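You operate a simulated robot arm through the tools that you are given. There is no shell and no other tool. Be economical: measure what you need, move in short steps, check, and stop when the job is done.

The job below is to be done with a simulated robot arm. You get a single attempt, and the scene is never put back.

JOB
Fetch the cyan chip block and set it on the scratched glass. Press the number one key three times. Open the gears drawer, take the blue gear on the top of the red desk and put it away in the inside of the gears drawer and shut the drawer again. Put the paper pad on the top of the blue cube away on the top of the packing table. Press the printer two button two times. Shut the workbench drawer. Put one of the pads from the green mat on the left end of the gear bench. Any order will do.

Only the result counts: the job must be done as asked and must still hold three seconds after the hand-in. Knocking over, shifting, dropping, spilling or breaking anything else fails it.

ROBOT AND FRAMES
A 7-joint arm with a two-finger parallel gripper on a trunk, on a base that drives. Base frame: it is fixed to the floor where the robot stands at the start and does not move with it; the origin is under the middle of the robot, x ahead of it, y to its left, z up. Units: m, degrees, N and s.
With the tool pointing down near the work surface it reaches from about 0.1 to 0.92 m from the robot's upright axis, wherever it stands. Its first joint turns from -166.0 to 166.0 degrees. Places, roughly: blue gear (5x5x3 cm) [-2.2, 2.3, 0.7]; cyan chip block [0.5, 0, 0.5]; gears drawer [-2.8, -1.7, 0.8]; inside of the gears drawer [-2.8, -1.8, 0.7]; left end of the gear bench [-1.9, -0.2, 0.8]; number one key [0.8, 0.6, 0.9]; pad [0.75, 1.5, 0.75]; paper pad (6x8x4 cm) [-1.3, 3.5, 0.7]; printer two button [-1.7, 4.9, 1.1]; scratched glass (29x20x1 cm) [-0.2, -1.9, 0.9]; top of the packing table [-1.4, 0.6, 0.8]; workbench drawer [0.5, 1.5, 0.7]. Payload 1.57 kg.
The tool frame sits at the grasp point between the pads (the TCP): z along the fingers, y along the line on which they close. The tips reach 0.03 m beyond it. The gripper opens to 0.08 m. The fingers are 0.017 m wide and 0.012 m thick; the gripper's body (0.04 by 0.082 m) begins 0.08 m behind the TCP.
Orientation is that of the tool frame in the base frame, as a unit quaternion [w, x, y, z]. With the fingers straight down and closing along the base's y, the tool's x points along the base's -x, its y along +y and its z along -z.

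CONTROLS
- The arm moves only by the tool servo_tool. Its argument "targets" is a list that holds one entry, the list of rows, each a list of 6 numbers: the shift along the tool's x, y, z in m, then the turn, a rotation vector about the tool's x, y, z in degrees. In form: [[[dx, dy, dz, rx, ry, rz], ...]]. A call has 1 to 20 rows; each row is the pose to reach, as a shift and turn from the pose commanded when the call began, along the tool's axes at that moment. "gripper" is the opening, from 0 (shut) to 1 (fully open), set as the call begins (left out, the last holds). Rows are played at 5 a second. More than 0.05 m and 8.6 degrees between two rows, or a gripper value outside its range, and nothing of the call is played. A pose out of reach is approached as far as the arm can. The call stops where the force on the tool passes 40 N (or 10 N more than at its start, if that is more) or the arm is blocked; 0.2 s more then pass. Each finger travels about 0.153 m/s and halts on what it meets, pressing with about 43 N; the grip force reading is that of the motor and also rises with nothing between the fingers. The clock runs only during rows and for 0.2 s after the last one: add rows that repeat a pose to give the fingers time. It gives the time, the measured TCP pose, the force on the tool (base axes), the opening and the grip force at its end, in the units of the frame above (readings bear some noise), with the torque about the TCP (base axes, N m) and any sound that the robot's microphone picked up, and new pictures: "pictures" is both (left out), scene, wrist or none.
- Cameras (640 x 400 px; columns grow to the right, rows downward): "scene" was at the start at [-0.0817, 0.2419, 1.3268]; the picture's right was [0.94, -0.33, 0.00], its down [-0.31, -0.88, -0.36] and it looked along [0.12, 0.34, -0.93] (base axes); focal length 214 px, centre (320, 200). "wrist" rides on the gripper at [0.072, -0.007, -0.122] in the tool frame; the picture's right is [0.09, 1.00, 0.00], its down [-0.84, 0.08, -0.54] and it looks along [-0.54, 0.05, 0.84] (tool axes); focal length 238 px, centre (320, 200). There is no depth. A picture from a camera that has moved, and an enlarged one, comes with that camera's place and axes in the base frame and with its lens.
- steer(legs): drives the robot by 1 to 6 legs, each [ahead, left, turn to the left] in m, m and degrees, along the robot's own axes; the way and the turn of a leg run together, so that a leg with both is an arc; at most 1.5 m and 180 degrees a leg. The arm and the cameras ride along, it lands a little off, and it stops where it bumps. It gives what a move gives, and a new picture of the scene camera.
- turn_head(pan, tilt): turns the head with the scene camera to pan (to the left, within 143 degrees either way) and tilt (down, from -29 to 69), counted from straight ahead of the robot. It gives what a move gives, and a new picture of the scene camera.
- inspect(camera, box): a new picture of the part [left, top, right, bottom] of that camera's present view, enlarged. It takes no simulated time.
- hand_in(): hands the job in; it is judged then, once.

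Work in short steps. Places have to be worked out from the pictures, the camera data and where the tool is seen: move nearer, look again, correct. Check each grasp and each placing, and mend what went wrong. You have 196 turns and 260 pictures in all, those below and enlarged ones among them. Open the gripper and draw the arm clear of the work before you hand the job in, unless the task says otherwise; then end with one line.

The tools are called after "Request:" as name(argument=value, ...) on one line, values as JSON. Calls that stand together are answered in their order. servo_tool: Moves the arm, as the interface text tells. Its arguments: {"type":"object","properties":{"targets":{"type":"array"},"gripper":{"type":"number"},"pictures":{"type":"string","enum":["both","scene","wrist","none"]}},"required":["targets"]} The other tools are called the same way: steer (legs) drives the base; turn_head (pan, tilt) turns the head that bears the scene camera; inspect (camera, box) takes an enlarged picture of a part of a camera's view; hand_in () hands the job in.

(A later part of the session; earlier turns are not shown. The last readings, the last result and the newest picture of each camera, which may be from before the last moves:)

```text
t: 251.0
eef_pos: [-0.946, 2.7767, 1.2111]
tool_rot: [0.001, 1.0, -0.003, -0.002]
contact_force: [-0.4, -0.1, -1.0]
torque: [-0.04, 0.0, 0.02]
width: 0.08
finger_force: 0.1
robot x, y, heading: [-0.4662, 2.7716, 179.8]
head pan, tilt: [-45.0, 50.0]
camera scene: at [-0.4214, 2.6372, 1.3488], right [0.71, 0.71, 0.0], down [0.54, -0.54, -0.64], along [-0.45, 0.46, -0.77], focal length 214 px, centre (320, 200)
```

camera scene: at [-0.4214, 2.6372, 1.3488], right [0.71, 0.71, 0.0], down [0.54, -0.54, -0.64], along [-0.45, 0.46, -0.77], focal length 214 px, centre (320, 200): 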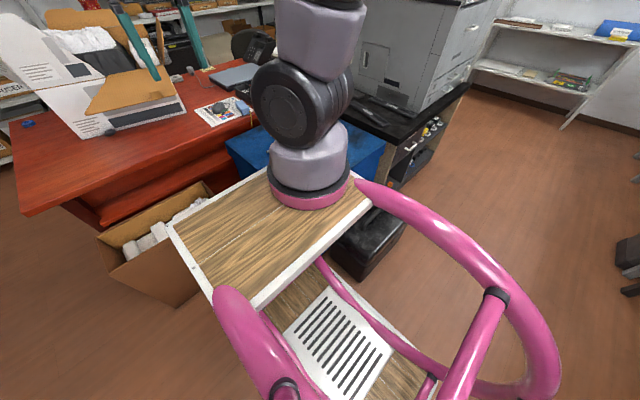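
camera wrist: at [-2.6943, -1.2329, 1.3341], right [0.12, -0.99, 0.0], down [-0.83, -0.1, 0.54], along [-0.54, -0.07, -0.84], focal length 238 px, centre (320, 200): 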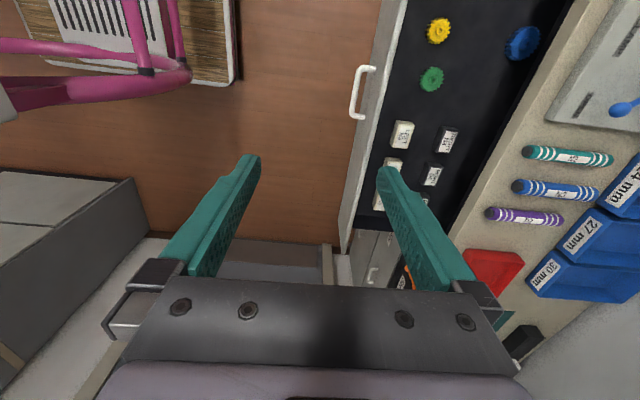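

The block was probably the cube's corner. Back off, shift south so the base passes south of the cube, and advance a little.

Request:
steer(legs=[[-0.06, 0, 0], [0, 0.14, 0]])

Request:
turn_head(pan=10, tilt=55)

```text
t: 252.9
eef_pos: [-0.8861, 2.6356, 1.2099]
tool_rot: [0.002, 1.0, -0.004, -0.002]
contact_force: [0.4, -0.5, -0.3]
torque: [0.03, 0.02, 0.01]
width: 0.0801
finger_force: 0.1
robot x, y, heading: [-0.4045, 2.6329, 179.8]
head pan, tilt: [-45.0, 50.0]
camera scene: at [-0.3617, 2.4966, 1.3488], right [0.71, 0.71, 0.0], down [0.54, -0.54, -0.64], along [-0.45, 0.46, -0.77], focal length 214 px, centre (320, 200)
```

scene: 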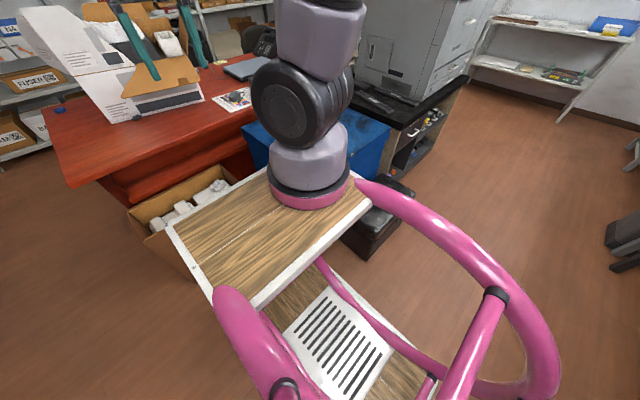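

```text
t: 254.1
eef_pos: [-0.8869, 2.6347, 1.2101]
tool_rot: [0.002, 1.0, -0.003, -0.003]
contact_force: [1.0, 0.0, 0.2]
torque: [-0.03, 0.0, 0.01]
width: 0.0804
finger_force: 0.1
robot x, y, heading: [-0.403, 2.6352, 180.0]
head pan, tilt: [10.0, 55.0]
camera scene: at [-0.3784, 2.4298, 1.3423], right [-0.17, 0.99, 0.0], down [0.81, 0.14, -0.57], along [-0.57, -0.1, -0.82], focal length 214 px, centre (320, 200)
```

scene: 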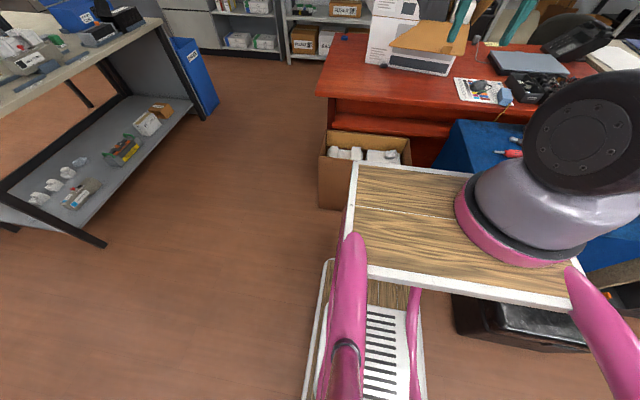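

Brown box's east face is at x≈-1.27. Advance 0.34 m along the cube's south side.

Request:
steer(legs=[[0.34, 0.0, 0]])

Request:
turn_head(pan=-75, tilt=45)

```text
t: 256.3
eef_pos: [-1.2276, 2.6391, 1.2094]
tool_rot: [0.002, 1.0, -0.006, -0.003]
contact_force: [0.6, -0.2, 0.1]
torque: [0.0, 0.0, 0.04]
width: 0.0802
finger_force: 0.0
robot x, y, heading: [-0.7463, 2.6345, 179.7]
head pan, tilt: [10.0, 55.0]
camera scene: at [-0.7194, 2.4309, 1.3422], right [-0.17, 0.99, 0.0], down [0.81, 0.14, -0.57], along [-0.57, -0.1, -0.82], focal length 214 px, centre (320, 200)
```

scene: 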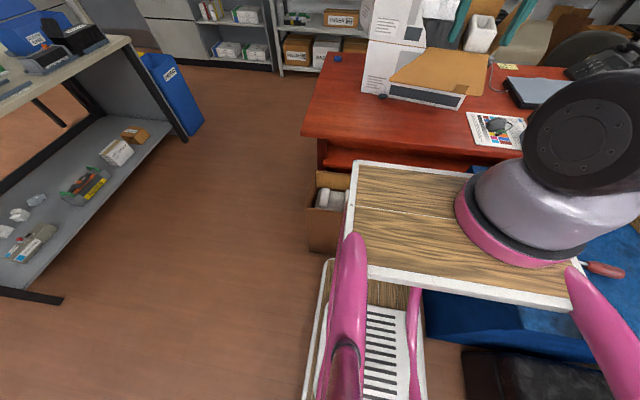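

```text
t: 257.9
eef_pos: [-1.226, 2.6382, 1.2108]
tool_rot: [0.002, 1.0, -0.006, -0.002]
contact_force: [-0.4, 0.8, -0.5]
torque: [0.01, 0.0, -0.03]
width: 0.08
finger_force: 0.0
robot x, y, heading: [-0.7461, 2.6333, 179.8]
head pan, tilt: [-75.0, 45.0]
camera scene: at [-0.669, 2.5216, 1.3557], right [0.97, 0.25, 0.0], down [0.18, -0.68, -0.71], along [-0.18, 0.68, -0.71], focal length 214 px, centre (320, 200)
```

scene: 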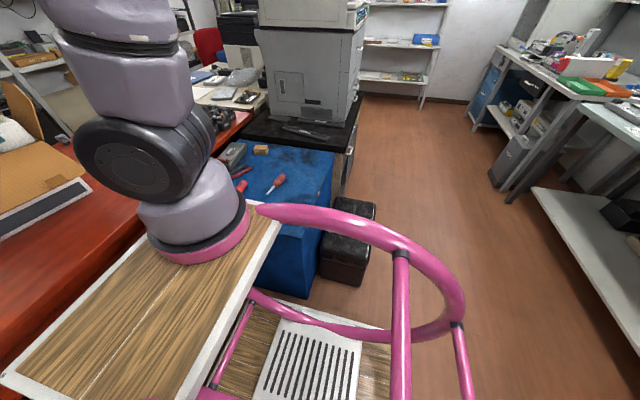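

Paper pad at ≈(-1.267, 3.474, 0.69). Move the open gripper over it.

Request:
servo_tool(targets=[[[-0.002, -0.045, 0, 0, 0, 0], [-0.004, -0.09, 0, 0, 0, 0], [-0.006, -0.135, 0, 0, 0, 0], [-0.008, -0.18, 0, 0, 0, 0], [-0.01, -0.225, 0, 0, 0, 0], [-0.012, -0.27, 0, 0, 0, 0], [-0.015, -0.315, 0, 0, 0, 0], [-0.018, -0.36, 0, 0, 0, 0], [-0.02, -0.405, 0, 0, 0, 0], [-0.022, -0.45, 0.01, 0, 0, 0], [-0.025, -0.49, 0.03, 0, 0, 0], [-0.028, -0.53, 0.05, 0, 0, 0], [-0.03, -0.57, 0.07, 0, 0, 0], [-0.032, -0.61, 0.09, 0, 0, 0], [-0.034, -0.65, 0.11, 0, 0, 0], [-0.036, -0.69, 0.13, 0, 0, 0], [-0.038, -0.73, 0.15, 0, 0, 0], [-0.04, -0.77, 0.17, 0, 0, 0], [-0.042, -0.805, 0.19, 0, 0, 0], [-0.044, -0.83, 0.21, 0, 0, 0]]])

```text
t: 262.1
eef_pos: [-1.2627, 3.4684, 0.9979]
tool_rot: [0.001, 1.0, -0.007, -0.002]
contact_force: [0.2, 0.4, 0.2]
torque: [0.03, 0.0, 0.02]
width: 0.08
finger_force: 0.1
robot x, y, heading: [-0.7475, 2.6338, 179.8]
head pan, tilt: [-75.0, 45.0]
camera scene: at [-0.6688, 2.5213, 1.3556], right [0.97, 0.25, 0.0], down [0.18, -0.68, -0.71], along [-0.18, 0.68, -0.71], focal length 214 px, centre (320, 200)
camera wrist: at [-1.1894, 3.4751, 1.1191], right [0.08, -1.0, 0.0], down [-0.83, -0.07, 0.55], along [-0.55, -0.05, -0.84], focal length 238 px, centre (320, 200)
```

scene: 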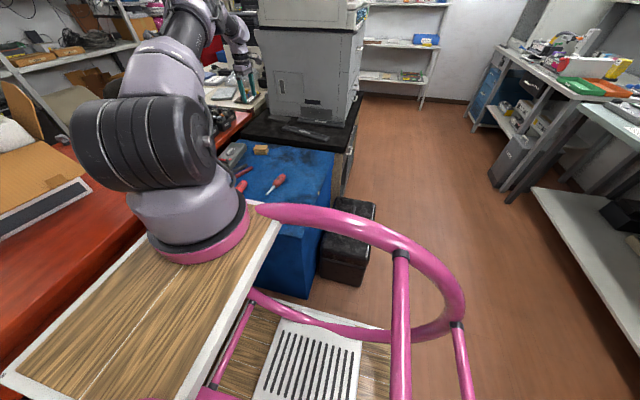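
wrist: 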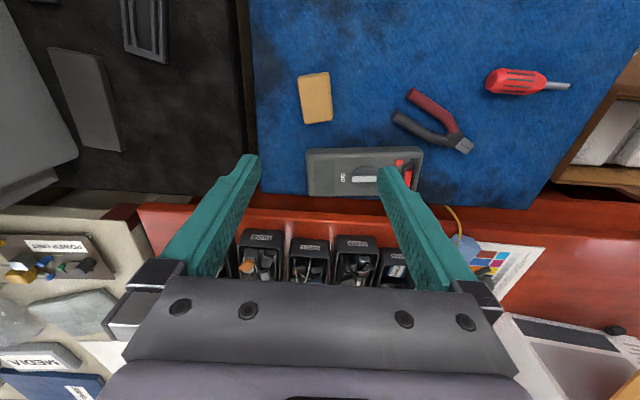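

Pad centre (-1.268, 3.475). Descend around it, slowly at the end.

Request:
servo_tool(targets=[[[-0.003, -0.006, 0.04, 0, 0, 0], [-0.005, -0.006, 0.085, 0, 0, 0], [-0.005, -0.006, 0.13, 0, 0, 0], [-0.005, -0.006, 0.175, 0, 0, 0], [-0.005, -0.006, 0.215, 0, 0, 0], [-0.005, -0.006, 0.245, 0, 0, 0], [-0.005, -0.006, 0.26, 0, 0, 0], [-0.005, -0.006, 0.26, 0, 0, 0]]], pictures="wrist")

```text
t: 263.9
eef_pos: [-1.2672, 3.4642, 0.7393]
tool_rot: [0.0, 1.0, -0.006, -0.003]
contact_force: [0.3, 0.9, -0.1]
torque: [-0.01, 0.01, 0.01]
width: 0.0798
finger_force: 0.0
out of reach, approached as far as the arm can: row 6, 7, 8
robot x, y, heading: [-0.7493, 2.6332, 179.7]
head pan, tilt: [-75.0, 45.0]
camera wrist: at [-1.1938, 3.4713, 0.8615], right [0.08, -1.0, 0.0], down [-0.83, -0.07, 0.55], along [-0.55, -0.04, -0.84], focal length 238 px, centre (320, 200)
```

wrist: 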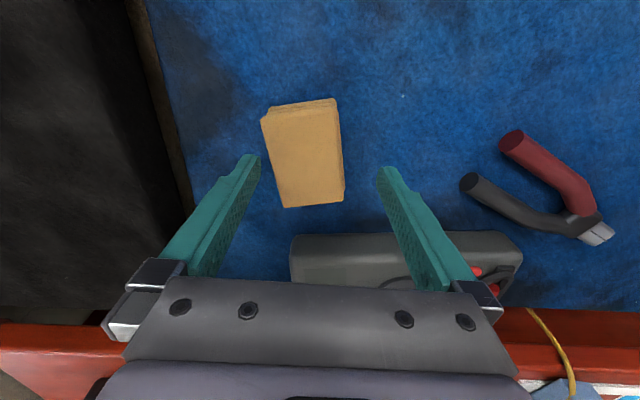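

Reach limit. Raise, bring the base a little closer, then come back.

Request:
servo_tool(targets=[[[0, 0, -0.05, 0, 0, 0], [0, 0, -0.1, 0, 0, 0], [0, 0, -0.15, 0, 0, 0]]], pictures="none")

Request:
steer(legs=[[0.08, -0.02, 0]])

Request:
servo_tool(targets=[[[0.04, 0.0, 0, 0, 0, 0], [0.08, 0.0, 0, 0, 0, 0], [0.08, 0.0, 0.05, 0, 0, 0], [0.08, 0.0, 0.08, 0, 0, 0], [0.08, 0.0, 0.08, 0, 0, 0]]], pictures="wrist")

```text
t: 264.7
eef_pos: [-1.2742, 3.4868, 0.8895]
tool_rot: [0.002, 1.0, -0.006, -0.001]
contact_force: [-0.1, 0.4, -0.2]
torque: [-0.01, -0.03, 0.0]
width: 0.0801
finger_force: 0.0
out of reach, approached as far as the arm can: row 1, 2, 3
robot x, y, heading: [-0.7454, 2.6357, 179.7]
head pan, tilt: [-75.0, 45.0]
```

```text
t: 265.9
eef_pos: [-1.3509, 3.5084, 0.8897]
tool_rot: [0.002, 1.0, -0.006, -0.002]
contact_force: [-0.3, -0.2, 0.2]
torque: [-0.01, -0.01, -0.01]
width: 0.0801
finger_force: 0.0
robot x, y, heading: [-0.8239, 2.6531, 179.9]
head pan, tilt: [-75.0, 45.0]
stopped in leg 1: the robot was blocked; the commanded pose is now the measured one
camera scene: at [-0.7458, 2.5415, 1.3557], right [0.97, 0.25, 0.0], down [0.18, -0.68, -0.71], along [-0.18, 0.68, -0.71], focal length 214 px, centre (320, 200)
```

scene: 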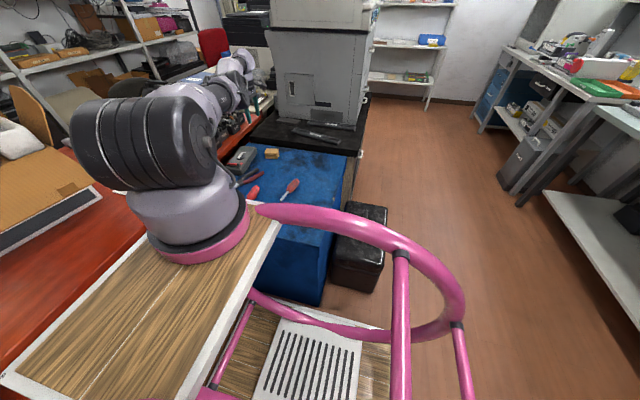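

```text
t: 267.1
eef_pos: [-1.2765, 3.5215, 0.805]
tool_rot: [0.003, 1.0, -0.006, -0.003]
contact_force: [0.5, 0.0, 0.1]
torque: [-0.01, -0.03, 0.0]
width: 0.08
finger_force: 0.0
out of reach, approached as far as the arm can: row 1, 2, 3, 4, 5
robot x, y, heading: [-0.8215, 2.6521, 179.5]
head pan, tilt: [-75.0, 45.0]
camera wrist: at [-1.2022, 3.5285, 0.9264], right [0.08, -1.0, 0.01], down [-0.84, -0.06, 0.55], along [-0.54, -0.05, -0.84], focal length 238 px, centre (320, 200)
```

wrist: 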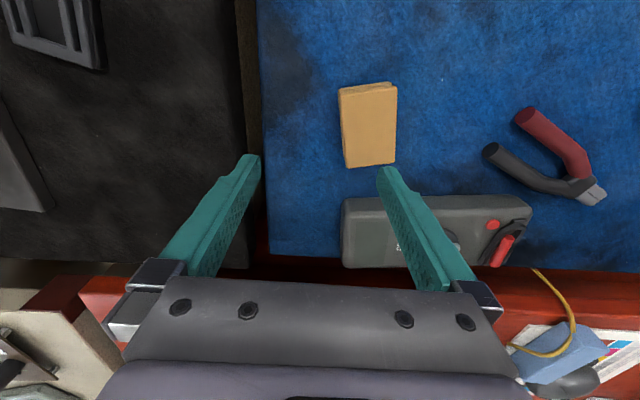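

Slightly back off from the bump, then try the pad position from here (y −0.047, then down).

Request:
steer(legs=[[-0.015, 0, 0]])

Request:
servo_tool(targets=[[[0, 0.025, 0, 0, 0, 0], [-0.005, 0.047, 0, 0, 0, 0], [-0.005, 0.047, 0.03, 0, 0, 0], [-0.005, 0.047, 0.06, 0, 0, 0], [-0.005, 0.047, 0.08, 0, 0, 0], [-0.005, 0.047, 0.08, 0, 0, 0]]], pictures="wrist")

```text
t: 267.9
eef_pos: [-1.2609, 3.5219, 0.8057]
tool_rot: [0.003, 1.0, -0.006, -0.002]
contact_force: [-0.3, -0.5, 0.2]
torque: [0.0, 0.01, 0.01]
width: 0.0804
finger_force: 0.1
robot x, y, heading: [-0.8058, 2.6559, 179.8]
head pan, tilt: [-75.0, 45.0]
camera scene: at [-0.7308, 2.5414, 1.3557], right [0.97, 0.25, 0.0], down [0.18, -0.68, -0.71], along [-0.18, 0.68, -0.71], focal length 214 px, centre (320, 200)
```

scene: 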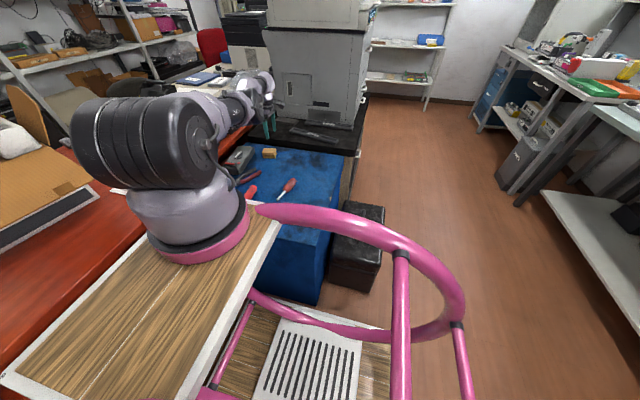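

```text
t: 269.1
eef_pos: [-1.2746, 3.4999, 0.7351]
tool_rot: [-0.003, 1.0, -0.005, -0.004]
contact_force: [1.2, -3.2, 15.2]
torque: [-0.77, -0.05, 0.11]
width: 0.0801
finger_force: 0.1
out of reach, approached as far as the arm can: row 1, 2, 3, 4, 5
robot x, y, heading: [-0.8075, 2.6549, 179.8]
head pan, tilt: [-75.0, 45.0]
stopped in row 5: the force on the tool passed its limit at 61 N (the readings are from after the stop); the commanded pose is now the measured one
camera wrist: at [-1.2015, 3.5063, 0.8564], right [0.08, -1.0, -0.01], down [-0.83, -0.07, 0.55], along [-0.55, -0.04, -0.84], focal length 238 px, centre (320, 200)
```

wrist: 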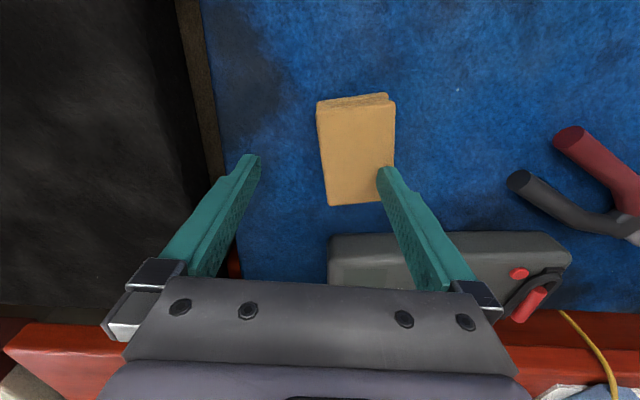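

The right finger touched the pad's top (z≈0.705) at the edge of reach. I retract, and will instead approach facing north, which brings the arm base nearer.

Request:
servo_tool(targets=[[[0, 0, -0.05, 0, 0, 0], [0, 0, -0.1, 0, 0, 0], [0, 0.02, -0.145, 0, 0, 0], [0, 0.05, -0.185, 0, 0, 0], [0, 0.08, -0.225, 0, 0, 0], [0, 0.11, -0.265, 0, 0, 0], [0, 0.15, -0.295, 0, 0, 0], [0, 0.19, -0.325, 0, 0, 0], [0, 0.235, -0.345, 0, 0, 0], [0, 0.28, -0.36, 0, 0, 0], [0, 0.325, -0.36, 0, 0, 0], [0, 0.37, -0.36, 0, 0, 0], [0, 0.415, -0.36, 0, 0, 0], [0, 0.46, -0.36, 0, 0, 0], [0, 0.505, -0.36, 0, 0, 0], [0, 0.55, -0.36, 0, 0, 0], [0, 0.595, -0.36, 0, 0, 0], [0, 0.64, -0.36, 0, 0, 0], [0, 0.685, -0.36, 0, 0, 0], [0, 0.73, -0.36, 0, 0, 0]]], pictures="none")

Request:
inspect(camera="scene", box=[220, 120, 340, 220])

Request:
steer(legs=[[-0.45, 0.0, 0], [0, 0.12, 0], [0, 0, -90], [0, 0.58, 0]])

```text
t: 273.3
eef_pos: [-1.8164, 2.8502, 1.1735]
tool_rot: [0.0, 1.0, -0.011, -0.004]
contact_force: [1.7, 6.7, 2.5]
torque: [-0.62, 0.15, -0.01]
width: 0.0801
finger_force: 0.1
out of reach, approached as far as the arm can: row 1, 2, 3, 4, 5, 6, 7, 8, 9, 10, 11, 12, 13, 14, 15, 16, 17, 18, 19, 20
robot x, y, heading: [-0.8119, 2.6562, 179.3]
head pan, tilt: [-75.0, 45.0]
```

```text
4.00 times, centred on (280, 170) of scene
camera zoom: at [-0.7296, 2.5435, 1.3558], right [0.97, 0.25, 0.0], down [0.18, -0.69, -0.71], along [-0.18, 0.68, -0.71], focal length 858 px, centre (480, 320)
```

zoom: 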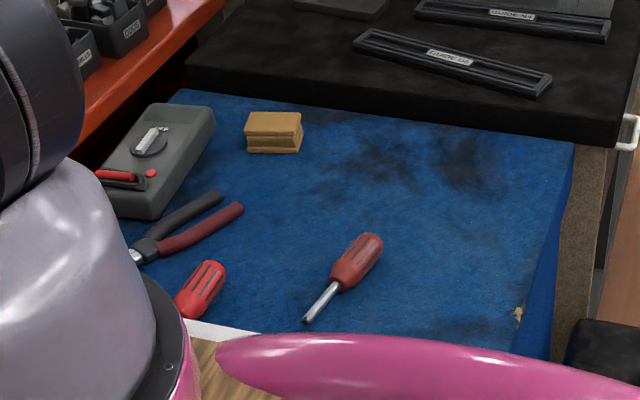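

```text
t: 283.6
eef_pos: [-0.7374, 3.5515, 1.1715]
tool_rot: [0.001, -0.696, 0.718, 0.001]
contact_force: [-0.6, -0.1, -0.3]
torque: [0.01, -0.01, -0.03]
width: 0.08
finger_force: 0.0
robot x, y, heading: [-0.938, 2.5432, 88.5]
head pan, tilt: [-75.0, 45.0]
camera scene: at [-1.0532, 2.4671, 1.3557], right [0.24, -0.97, 0.0], down [-0.69, -0.17, -0.71], along [0.69, 0.17, -0.71], focal length 214 px, centre (320, 200)
```

scene: 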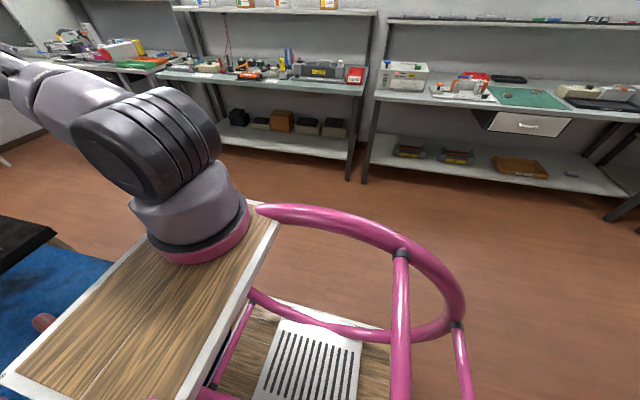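

The arm went astray (far ahead), so I check the state: the wrist view, and the workbench drawer seen in the distance.

Request:
inspect(camera="scene", box=[440, 60, 640, 185])

Request:
turn_head(pan=15, tilt=35)

Request:
inspect(camera="wrist", box=[0, 0, 640, 400])

```text
3.20 times, centred on (540, 122) of scene
camera zoom: at [-1.0532, 2.4671, 1.3557], right [0.24, -0.97, 0.0], down [-0.69, -0.17, -0.71], along [0.69, 0.17, -0.71], focal length 686 px, centre (-384, 448)
```

zoom: 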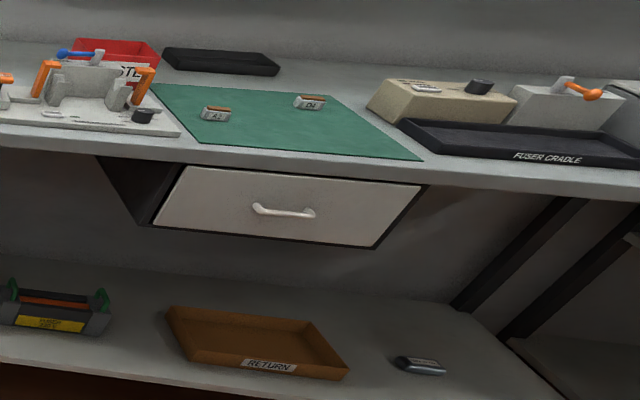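

```text
t: 285.2
eef_pos: [-0.7375, 3.5513, 1.1708]
tool_rot: [0.001, -0.697, 0.717, 0.001]
contact_force: [0.0, 0.5, -0.8]
torque: [-0.03, -0.01, -0.01]
width: 0.0797
finger_force: 0.0
robot x, y, heading: [-0.9365, 2.542, 88.8]
head pan, tilt: [15.0, 35.0]
camera scene: at [-1.153, 2.5334, 1.3705], right [0.97, 0.24, 0.0], down [0.14, -0.56, -0.82], along [-0.19, 0.8, -0.57], focal length 214 px, centre (320, 200)
```

scene: 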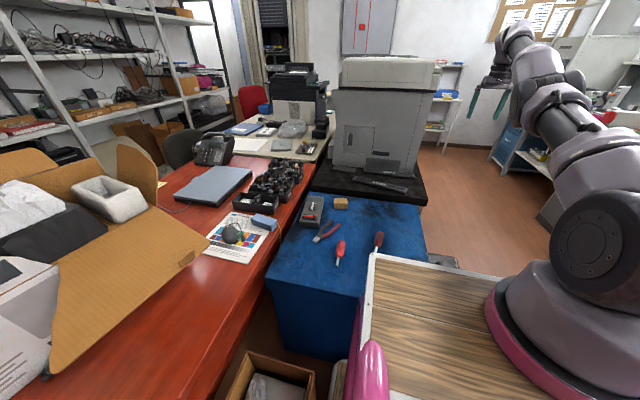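

```text
1.00 times, centred on (320, 200) of wrist (not enlarged: the box is as wide or as high as the picture)
camera zoom: at [-0.7319, 3.48, 1.2919], right [-1.0, -0.06, 0.0], down [-0.05, 0.84, 0.54], along [-0.03, 0.54, -0.84], focal length 238 px, centre (320, 200)
```

zoom: 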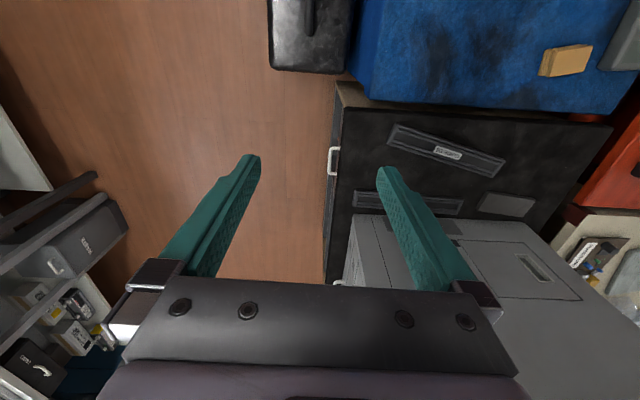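

The drawer is still shut and things look intact. Nudge forward a bit, then bring the tool back and left over the paper pad, kept high.

Request:
steer(legs=[[0.04, 0, 1.2]])

Request:
servo_tool(targets=[[[0.04, 0, 0, 0, 0, 0], [0.08, 0, 0, 0, 0, 0], [0.12, 0, 0, 0, 0, 0], [0.16, 0.0, 0, 0, 0, 0], [0.16, 0.045, 0, 0, 0, 0], [0.16, 0.09, 0, 0, 0, 0], [0.16, 0.135, 0, 0, 0, 0], [0.16, 0.18, 0, 0, 0, 0], [0.16, 0.225, 0, 0, 0, 0], [0.16, 0.27, 0, 0, 0, 0], [0.16, 0.315, 0, 0, 0, 0], [0.16, 0.36, 0, 0, 0, 0], [0.15, 0.405, 0.01, 0, 0, 0], [0.14, 0.45, 0.02, 0, 0, 0], [0.13, 0.49, 0.03, 0, 0, 0], [0.12, 0.52, 0.06, 0, 0, 0], [0.12, 0.52, 0.1, 0, 0, 0]]])

```text
t: 286.1
eef_pos: [-0.7677, 3.5784, 1.1709]
tool_rot: [0.002, -0.706, 0.708, 0.002]
contact_force: [0.0, 0.5, -0.2]
torque: [0.04, 0.02, 0.02]
width: 0.0801
finger_force: 0.1
robot x, y, heading: [-0.9395, 2.5641, 90.3]
head pan, tilt: [15.0, 35.0]
camera scene: at [-1.1541, 2.5488, 1.3706], right [0.96, 0.26, 0.0], down [0.15, -0.55, -0.82], along [-0.22, 0.79, -0.57], focal length 214 px, centre (320, 200)
```

scene: 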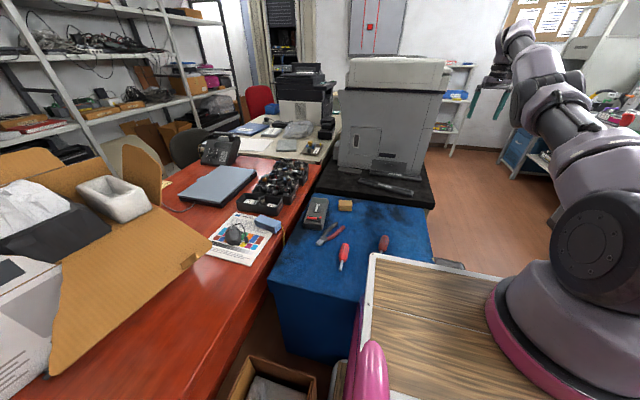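

```text
t: 289.7
eef_pos: [-1.2933, 3.4691, 1.071]
tool_rot: [0.002, -0.707, 0.708, 0.001]
contact_force: [-0.4, 1.6, 0.0]
torque: [-0.01, 0.02, -0.02]
width: 0.0799
finger_force: 0.1
out of reach, approached as far as the arm can: row 1, 2, 3, 4, 5, 6, 7, 8, 9, 10, 11, 12, 13, 14, 15, 16, 17
robot x, y, heading: [-0.9403, 2.5688, 90.5]
head pan, tilt: [15.0, 35.0]
camera scene: at [-1.1545, 2.5485, 1.3705], right [0.96, 0.26, 0.0], down [0.15, -0.55, -0.82], along [-0.22, 0.79, -0.57], focal length 214 px, centre (320, 200)
camera wrist: at [-1.2867, 3.3967, 1.1923], right [-1.0, -0.09, 0.0], down [-0.08, 0.84, 0.54], along [-0.05, 0.54, -0.84], focal length 238 px, centre (320, 200)
```

scene: 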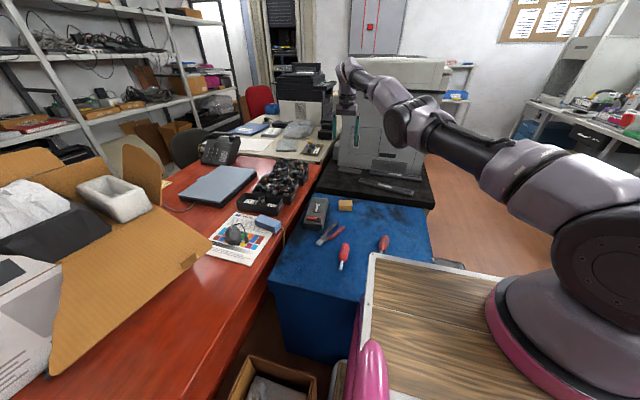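
wrist: 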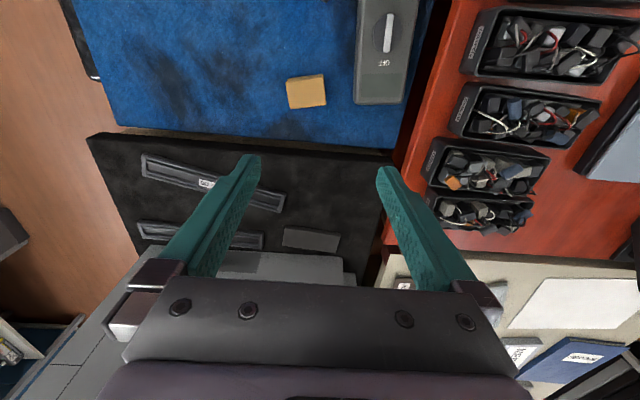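

The tool is above the pad, but it must close along y (6 cm side), so yaw the gripper 90° in place.

Request:
servo_tool(targets=[[[0, 0, 0.01, 0, 0, 8], [0, 0, 0.02, 0, 0, 16], [0, 0, 0.03, 0, 0, 24], [0, 0, 0.04, 0, 0, 32], [0, 0, 0.05, 0, 0, 40], [0, -0.01, 0.06, 0, 0, 48], [0, -0.02, 0.07, 0, 0, 56], [0, -0.025, 0.08, 0, 0, 64], [0, -0.025, 0.09, 0, 0, 72], [0, -0.025, 0.1, 0, 0, 80], [0, -0.025, 0.11, 0, 0, 88], [0, -0.025, 0.13, 0, 0, 90], [0, -0.025, 0.15, 0, 0, 90]]], pictures="wrist")

```text
t: 292.5
eef_pos: [-1.2786, 3.4849, 0.9212]
tool_rot: [0.001, 0.001, 1.0, 0.001]
contact_force: [-1.0, 0.2, -0.6]
torque: [-0.01, -0.02, 0.0]
width: 0.0801
finger_force: 0.0
out of reach, approached as far as the arm can: row 3, 4, 5, 6, 7, 8, 9, 10, 11, 12, 13
robot x, y, heading: [-0.9387, 2.5658, 90.1]
head pan, tilt: [15.0, 35.0]
camera wrist: at [-1.3495, 3.4791, 1.0424], right [-0.09, 1.0, 0.0], down [0.84, 0.07, 0.54], along [0.54, 0.05, -0.84], focal length 238 px, centre (320, 200)
```

wrist: 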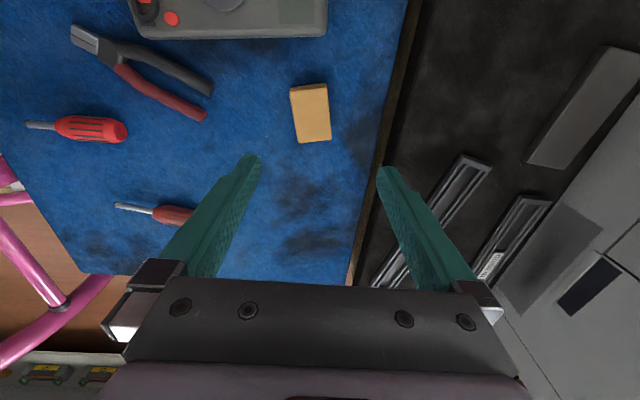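

Descend further with small correction and see whether the arm follows.

Request:
servo_tool(targets=[[[-0.005, -0.01, 0.03, 0, 0, 0], [-0.008, -0.012, 0.07, 0, 0, 0], [-0.008, -0.012, 0.11, 0, 0, 0], [-0.008, -0.012, 0.13, 0, 0, 0], [-0.008, -0.012, 0.13, 0, 0, 0]]], pictures="wrist")

```text
t: 293.7
eef_pos: [-1.2699, 3.4726, 0.791]
tool_rot: [0.0, 0.001, 1.0, 0.001]
contact_force: [0.6, 0.0, -0.3]
torque: [0.01, -0.01, 0.0]
width: 0.0801
finger_force: 0.0
out of reach, approached as far as the arm can: row 1, 2
robot x, y, heading: [-0.9438, 2.5682, 90.4]
head pan, tilt: [15.0, 35.0]
camera wrist: at [-1.3416, 3.4667, 0.9118], right [-0.09, 1.0, 0.0], down [0.84, 0.07, 0.54], along [0.54, 0.05, -0.84], focal length 238 px, centre (320, 200)
```

wrist: 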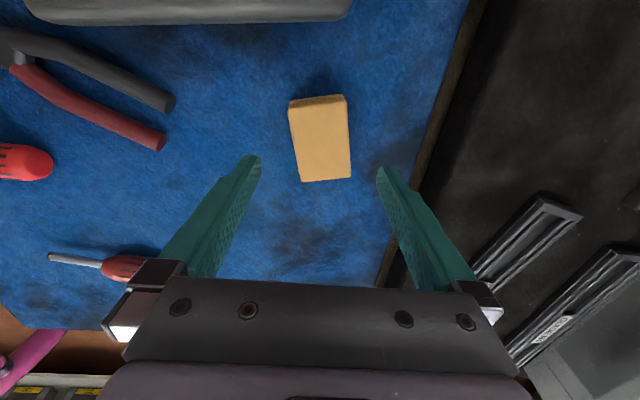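

Aligned. Descend to straddle the pad, slowly near the cube top.

Request:
servo_tool(targets=[[[0, 0, 0.03, 0, 0, 0], [0, 0, 0.055, 0, 0, 0], [0, 0, 0.07, 0, 0, 0], [0, 0, 0.078, 0, 0, 0], [0, 0, 0.084, 0, 0, 0], [0, 0, 0.088, 0, 0, 0], [0, 0, 0.088, 0, 0, 0]]], pictures="wrist")

```text
t: 294.7
eef_pos: [-1.2672, 3.4589, 0.7344]
tool_rot: [-0.002, 0.002, 1.0, 0.01]
contact_force: [2.1, -0.6, 12.8]
torque: [0.52, -0.09, -0.1]
width: 0.0799
finger_force: 0.1
out of reach, approached as far as the arm can: row 1, 2, 3, 4, 5
robot x, y, heading: [-0.9443, 2.5663, 90.3]
head pan, tilt: [15.0, 35.0]
stopped in row 5: the force on the tool passed its limit at 48 N (the readings are from after the stop); the commanded pose is now the measured one
camera wrist: at [-1.3386, 3.4517, 0.8562], right [-0.09, 1.0, 0.02], down [0.84, 0.07, 0.54], along [0.54, 0.06, -0.84], focal length 238 px, centre (320, 200)
```

wrist: 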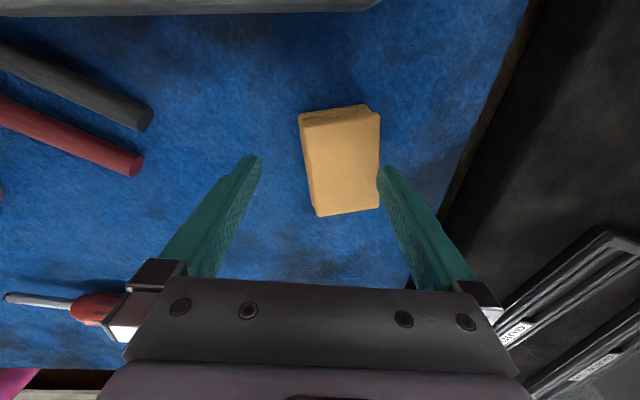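

The pad is at true reach limit here. Retract carefully; I'll approach from the east instead with a tilted tool, which extends reach.

Request:
servo_tool(targets=[[[-0.002, -0.004, -0.04, 0, 0, 0], [-0.004, -0.008, -0.08, 0, 0, 0], [-0.01, -0.02, -0.12, 0, 0, 0], [-0.025, -0.045, -0.155, 0, 0, 0], [-0.04, -0.075, -0.19, 0, 0, 0], [-0.06, -0.105, -0.22, 0, 0, 0], [-0.08, -0.14, -0.25, 0, 0, 0], [-0.1, -0.175, -0.28, 0, 0, 0], [-0.12, -0.21, -0.31, 0, 0, 0], [-0.14, -0.245, -0.34, 0, 0, 0], [-0.16, -0.285, -0.36, 0, 0, 0], [-0.18, -0.325, -0.37, 0, 0, 0], [-0.2, -0.365, -0.38, 0, 0, 0], [-0.22, -0.4, -0.38, 0, 0, 0]]], pictures="scene")

```text
refused: row 7 steps farther than a row can; nothing moved
```

Request:
servo_tool(targets=[[[-0.002, -0.004, -0.04, 0, 0, 0], [-0.004, -0.008, -0.08, 0, 0, 0], [-0.01, -0.02, -0.12, 0, 0, 0], [-0.022, -0.04, -0.155, 0, 0, 0], [-0.036, -0.065, -0.19, 0, 0, 0], [-0.054, -0.095, -0.22, 0, 0, 0], [-0.072, -0.125, -0.25, 0, 0, 0], [-0.09, -0.155, -0.28, 0, 0, 0], [-0.108, -0.185, -0.31, 0, 0, 0], [-0.126, -0.215, -0.34, 0, 0, 0], [-0.144, -0.25, -0.36, 0, 0, 0], [-0.162, -0.29, -0.37, 0, 0, 0], [-0.182, -0.33, -0.375, 0, 0, 0], [-0.2, -0.37, -0.38, 0, 0, 0], [-0.22, -0.4, -0.38, 0, 0, 0]]], pictures="scene")

```text
t: 297.9
eef_pos: [-1.0469, 3.0526, 1.1066]
tool_rot: [-0.003, 0.001, 1.0, 0.007]
contact_force: [0.0, 0.4, 0.1]
torque: [-0.03, -0.01, 0.02]
width: 0.0801
finger_force: 0.1
robot x, y, heading: [-0.9455, 2.5673, 90.3]
head pan, tilt: [15.0, 35.0]
camera scene: at [-1.1549, 2.5493, 1.3704], right [0.96, 0.26, 0.0], down [0.15, -0.55, -0.82], along [-0.22, 0.79, -0.57], focal length 214 px, centre (320, 200)
```

scene: 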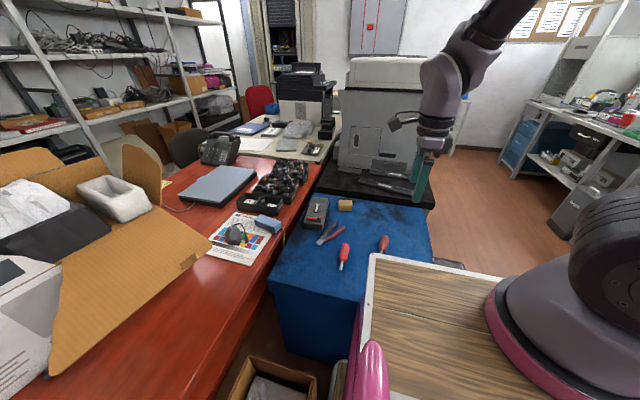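

Good. Undo the yaw, then drive round to the east side facing west.

Request:
servo_tool(targets=[[[0, 0, -0.01, 0, 0, -8], [0, 0, -0.02, 0, 0, -16], [0, 0, -0.03, 0, 0, -24], [0, 0, -0.04, 0, 0, -32], [0, 0, -0.05, 0, 0, -40], [0, 0, -0.06, 0, 0, -48], [0, 0, -0.07, 0, 0, -56], [0, 0, -0.08, 0, 0, -64], [0, 0, -0.09, 0, 0, -72], [0, 0, -0.1, 0, 0, -80], [0, 0, -0.1, 0, 0, -88]]], pictures="none")

Request:
steer(legs=[[-0.1, 0, 0], [0, -0.85, 0], [0, 0, 89.7], [0, -0.93, 0]])

Request:
turn_head(pan=0, tilt=55)

```text
t: 300.3
eef_pos: [-1.0466, 3.0507, 1.2059]
tool_rot: [0.005, -0.694, 0.72, 0.007]
contact_force: [-1.2, 0.5, -0.1]
torque: [0.01, 0.02, 0.0]
width: 0.0797
finger_force: 0.0
robot x, y, heading: [-0.9421, 2.5693, 90.3]
head pan, tilt: [15.0, 35.0]
```

```text
t: 313.8
eef_pos: [-0.589, 3.2824, 1.2046]
tool_rot: [0.003, 1.0, -0.016, -0.008]
contact_force: [0.4, -0.3, -0.1]
torque: [-0.04, -0.01, -0.04]
width: 0.0797
finger_force: 0.1
robot x, y, heading: [-0.1053, 3.3925, -179.3]
head pan, tilt: [15.0, 35.0]
camera scene: at [-0.0878, 3.1763, 1.3705], right [-0.27, 0.96, 0.0], down [0.55, 0.15, -0.82], along [-0.79, -0.22, -0.57], focal length 214 px, centre (320, 200)
```

scene: 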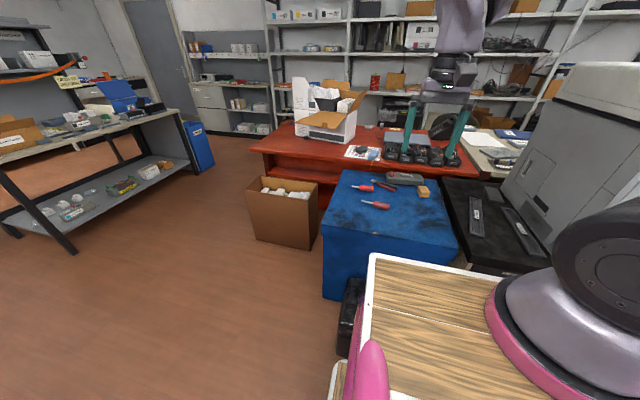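

```text
t: 314.7
eef_pos: [-0.589, 3.2829, 1.2053]
tool_rot: [0.002, 1.0, -0.016, -0.007]
contact_force: [-0.6, -0.6, 0.4]
torque: [-0.02, -0.01, -0.02]
width: 0.08
finger_force: 0.0
robot x, y, heading: [-0.1066, 3.394, -179.7]
head pan, tilt: [0.0, 55.0]
camera scene: at [-0.0752, 3.1992, 1.3423], right [-0.01, 1.0, 0.0], down [0.82, 0.01, -0.57], along [-0.57, -0.01, -0.82], focal length 214 px, centre (320, 200)
```

scene: 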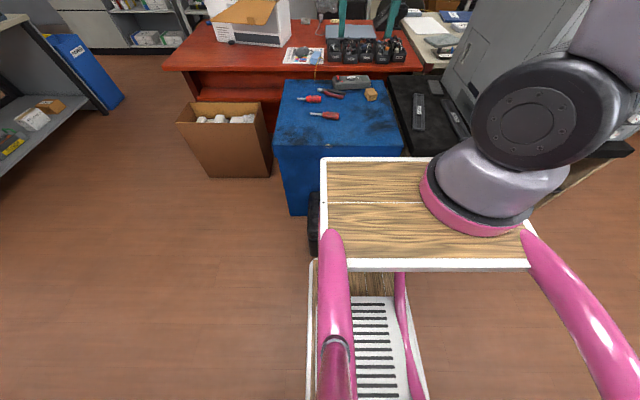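

Facing the cube. Nudge forward 5 cm and extend toward the pad with the tool tilting 42° outward.

Request:
steer(legs=[[0.05, 0, 0]])

Request:
servo_tool(targets=[[[-0.035, -0.016, 0.015, 0, -4, 0], [-0.07, -0.032, 0.03, 0, -8, 0], [-0.105, -0.048, 0.045, 0, -12, 0], [-0.14, -0.064, 0.06, 0, -16, 0], [-0.175, -0.08, 0.075, 0, -20, 0], [-0.21, -0.096, 0.09, 0, -24, 0], [-0.245, -0.112, 0.105, 0, -28, 0], [-0.28, -0.128, 0.12, 0, -32, 0], [-0.315, -0.144, 0.14, 0, -36, 0], [-0.35, -0.16, 0.16, 0, -40, 0], [-0.385, -0.175, 0.185, 0, -42, 0], [-0.42, -0.19, 0.21, 0, -42, 0], [-0.42, -0.19, 0.21, 0, -42, 0]]])

```text
t: 315.6
eef_pos: [-0.6392, 3.2818, 1.2058]
tool_rot: [0.002, 1.0, -0.016, -0.007]
contact_force: [-0.1, -0.6, 1.1]
torque: [0.03, 0.01, 0.01]
width: 0.0799
finger_force: 0.1
robot x, y, heading: [-0.156, 3.3888, -179.4]
head pan, tilt: [0.0, 55.0]
camera scene: at [-0.1256, 3.1987, 1.3422], right [-0.01, 1.0, 0.0], down [0.82, 0.01, -0.57], along [-0.57, -0.01, -0.82], focal length 214 px, centre (320, 200)
```

scene: 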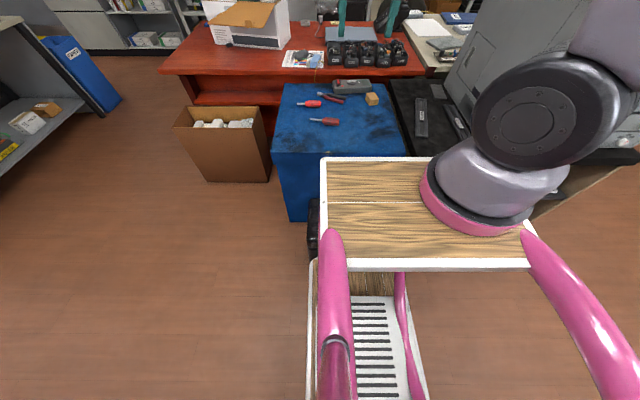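

```text
t: 318.4
eef_pos: [-1.0569, 3.4853, 1.0007]
tool_rot: [-0.004, 0.931, -0.016, -0.365]
contact_force: [0.1, 0.1, 0.4]
torque: [0.04, 0.0, -0.04]
width: 0.0801
finger_force: 0.1
robot x, y, heading: [-0.1568, 3.3874, -179.3]
head pan, tilt: [0.0, 55.0]
camera scene: at [-0.1254, 3.1986, 1.3422], right [-0.01, 1.0, 0.0], down [0.82, 0.01, -0.57], along [-0.57, -0.01, -0.82], focal length 214 px, centre (320, 200)
camera wrist: at [-0.92, 3.4889, 1.0391], right [0.04, -1.0, -0.06], down [-0.25, -0.07, 0.97], along [-0.97, -0.02, -0.25], focal length 238 px, centre (320, 200)
```

scene: 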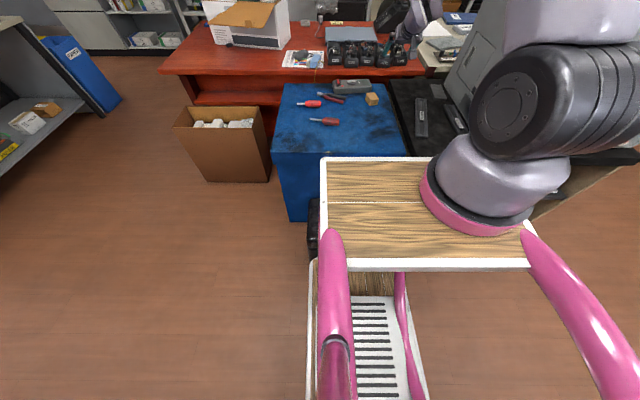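
wrist: 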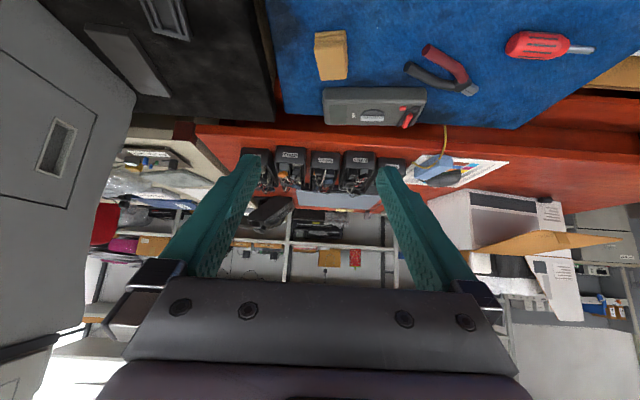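

In reach. Pad ≈(-1.26, 3.478). Approach along the tool axis to ~10 cm short and check alignment.

Request:
servo_tool(targets=[[[0.01, 0.003, 0.04, 0, 0, 0], [0.02, 0.006, 0.085, 0, 0, 0], [0.03, 0.009, 0.13, 0, 0, 0], [0.04, 0.009, 0.175, 0, 0, 0], [0.05, 0.009, 0.22, 0, 0, 0], [0.0547, 0.009, 0.26, 0, 0, 0], [0.0547, 0.009, 0.26, 0, 0, 0]]], pictures="wrist")

Request:
inspect(camera="scene", box=[320, 50, 432, 134])

```text
t: 320.0
eef_pos: [-1.1947, 3.4777, 0.7722]
tool_rot: [-0.003, 0.931, -0.015, -0.365]
contact_force: [0.6, 0.7, 0.3]
torque: [0.03, -0.01, 0.01]
width: 0.0799
finger_force: 0.1
robot x, y, heading: [-0.1533, 3.3881, -179.5]
head pan, tilt: [0.0, 55.0]
camera wrist: at [-1.0578, 3.4817, 0.8121], right [0.04, -1.0, -0.06], down [-0.25, -0.07, 0.97], along [-0.97, -0.02, -0.25], focal length 238 px, centre (320, 200)
```

wrist: 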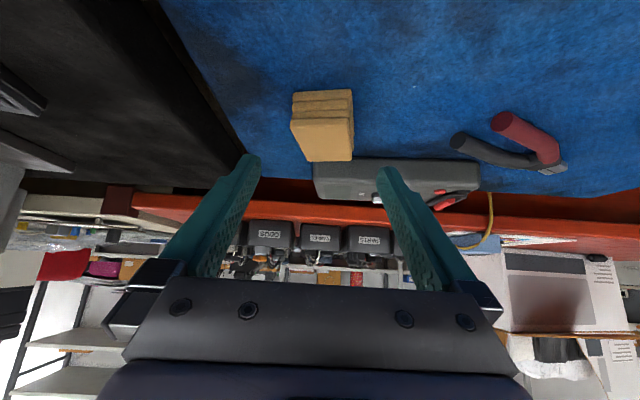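

```text
4.76 times, centred on (376, 92) of scene
camera zoom: at [-0.1254, 3.1987, 1.3422], right [-0.01, 1.0, 0.0], down [0.82, 0.01, -0.57], along [-0.57, -0.01, -0.82], focal length 1021 px, centre (53, 714)
```

zoom: 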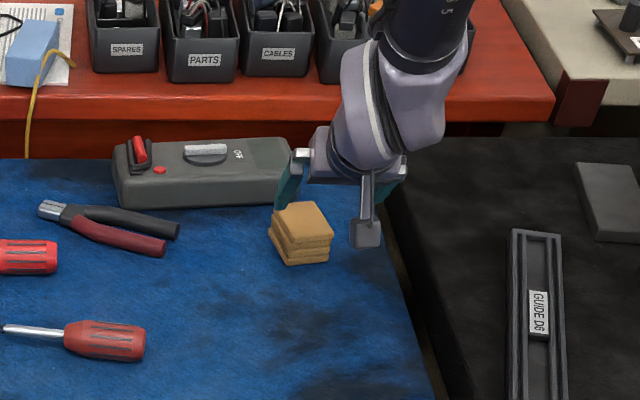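

Good lateral alignment. Continue to the grasp pose.

Request:
servo_tool(targets=[[[0.002, 0, 0.035, 0, 0, 0], [0.004, 0, 0.065, 0, 0, 0], [0.005, 0, 0.082, 0, 0, 0], [0.005, 0, 0.092, 0, 0, 0], [0.005, 0, 0.092, 0, 0, 0]]], pictures="wrist")

Request:
inspect(camera="scene", box=[320, 50, 432, 134])

```text
t: 321.2
eef_pos: [-1.2542, 3.4791, 0.703]
tool_rot: [-0.004, 0.93, -0.015, -0.366]
contact_force: [-1.3, -0.5, -0.4]
torque: [0.02, 0.0, -0.02]
width: 0.0799
finger_force: 0.0
robot x, y, heading: [-0.1537, 3.3867, -179.5]
head pan, tilt: [0.0, 55.0]
camera wrist: at [-1.1167, 3.4829, 0.7419], right [0.04, -1.0, -0.06], down [-0.25, -0.07, 0.97], along [-0.97, -0.02, -0.25], focal length 238 px, centre (320, 200)
```

wrist: 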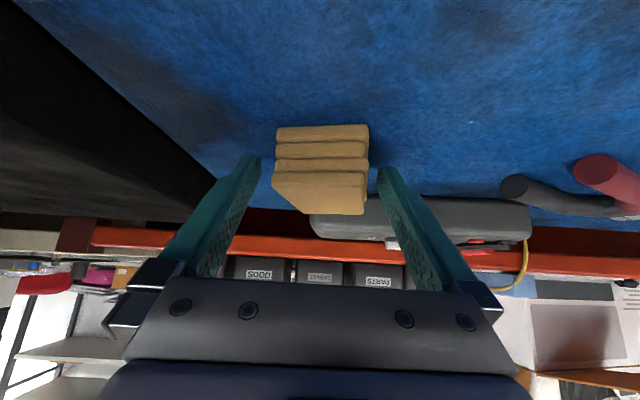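

```text
4.76 times, centred on (376, 92) of scene
camera zoom: at [-0.1255, 3.1987, 1.3422], right [-0.01, 1.0, 0.0], down [0.82, 0.01, -0.57], along [-0.57, -0.01, -0.82], focal length 1021 px, centre (53, 714)
```

zoom: 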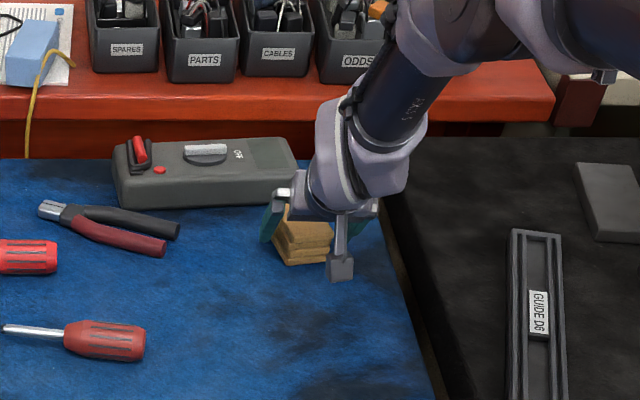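

Fingers straddle the block. Close and check.

Request:
servo_tool(targets=[[[0, 0, 0, 0, 0, 0], [0, 0, 0, 0, 0, 0], [0, 0, 0, 0, 0, 0], [0, 0, 0, 0, 0, 0]]], gripper=0, pictures="wrist")

```text
t: 322.2
eef_pos: [-1.2523, 3.4799, 0.7031]
tool_rot: [-0.004, 0.931, -0.015, -0.366]
contact_force: [0.8, 0.1, 2.6]
torque: [0.05, 0.01, -0.02]
width: 0.0502
finger_force: 42.8
robot x, y, heading: [-0.1567, 3.3884, -179.4]
head pan, tilt: [0.0, 55.0]
camera wrist: at [-1.1167, 3.4829, 0.7422], right [0.04, -1.0, -0.06], down [-0.25, -0.07, 0.97], along [-0.97, -0.02, -0.25], focal length 238 px, centre (320, 200)
```

wrist: 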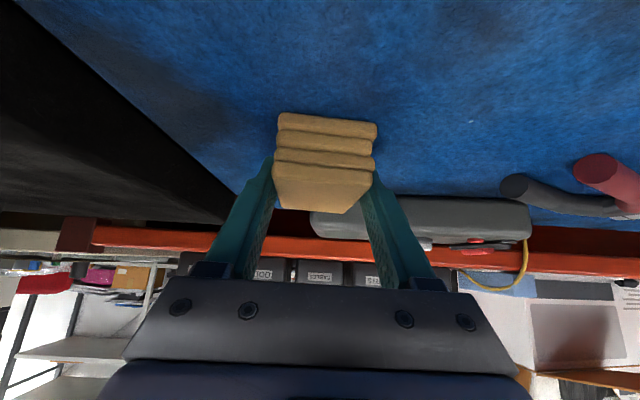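

Gripped (50 mm). Lift vertically in small steps.

Request:
servo_tool(targets=[[[-0.0068, 0, -0.0073, 0, 0, 0], [-0.0205, 0, -0.022, 0, 0, 0], [-0.041, 0, -0.044, 0, 0, 0], [-0.068, 0, -0.073, 0, 0, 0], [-0.095, 0, -0.102, 0, 0, 0], [-0.1, 0, -0.13, 0, 0, 0]]], pictures="wrist")

```text
t: 323.6
eef_pos: [-1.2379, 3.4795, 0.8642]
tool_rot: [-0.003, 0.931, -0.016, -0.365]
contact_force: [0.5, 0.0, -0.2]
torque: [0.0, 0.02, 0.0]
width: 0.0505
finger_force: 43.0
robot x, y, heading: [-0.155, 3.3881, -179.4]
head pan, tilt: [0.0, 55.0]
camera wrist: at [-1.1017, 3.4829, 0.9055], right [0.04, -1.0, -0.06], down [-0.25, -0.07, 0.97], along [-0.97, -0.02, -0.25], focal length 238 px, centre (320, 200)
```

wrist: 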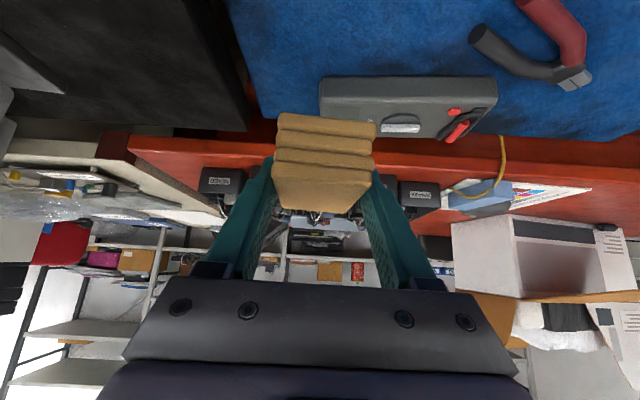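

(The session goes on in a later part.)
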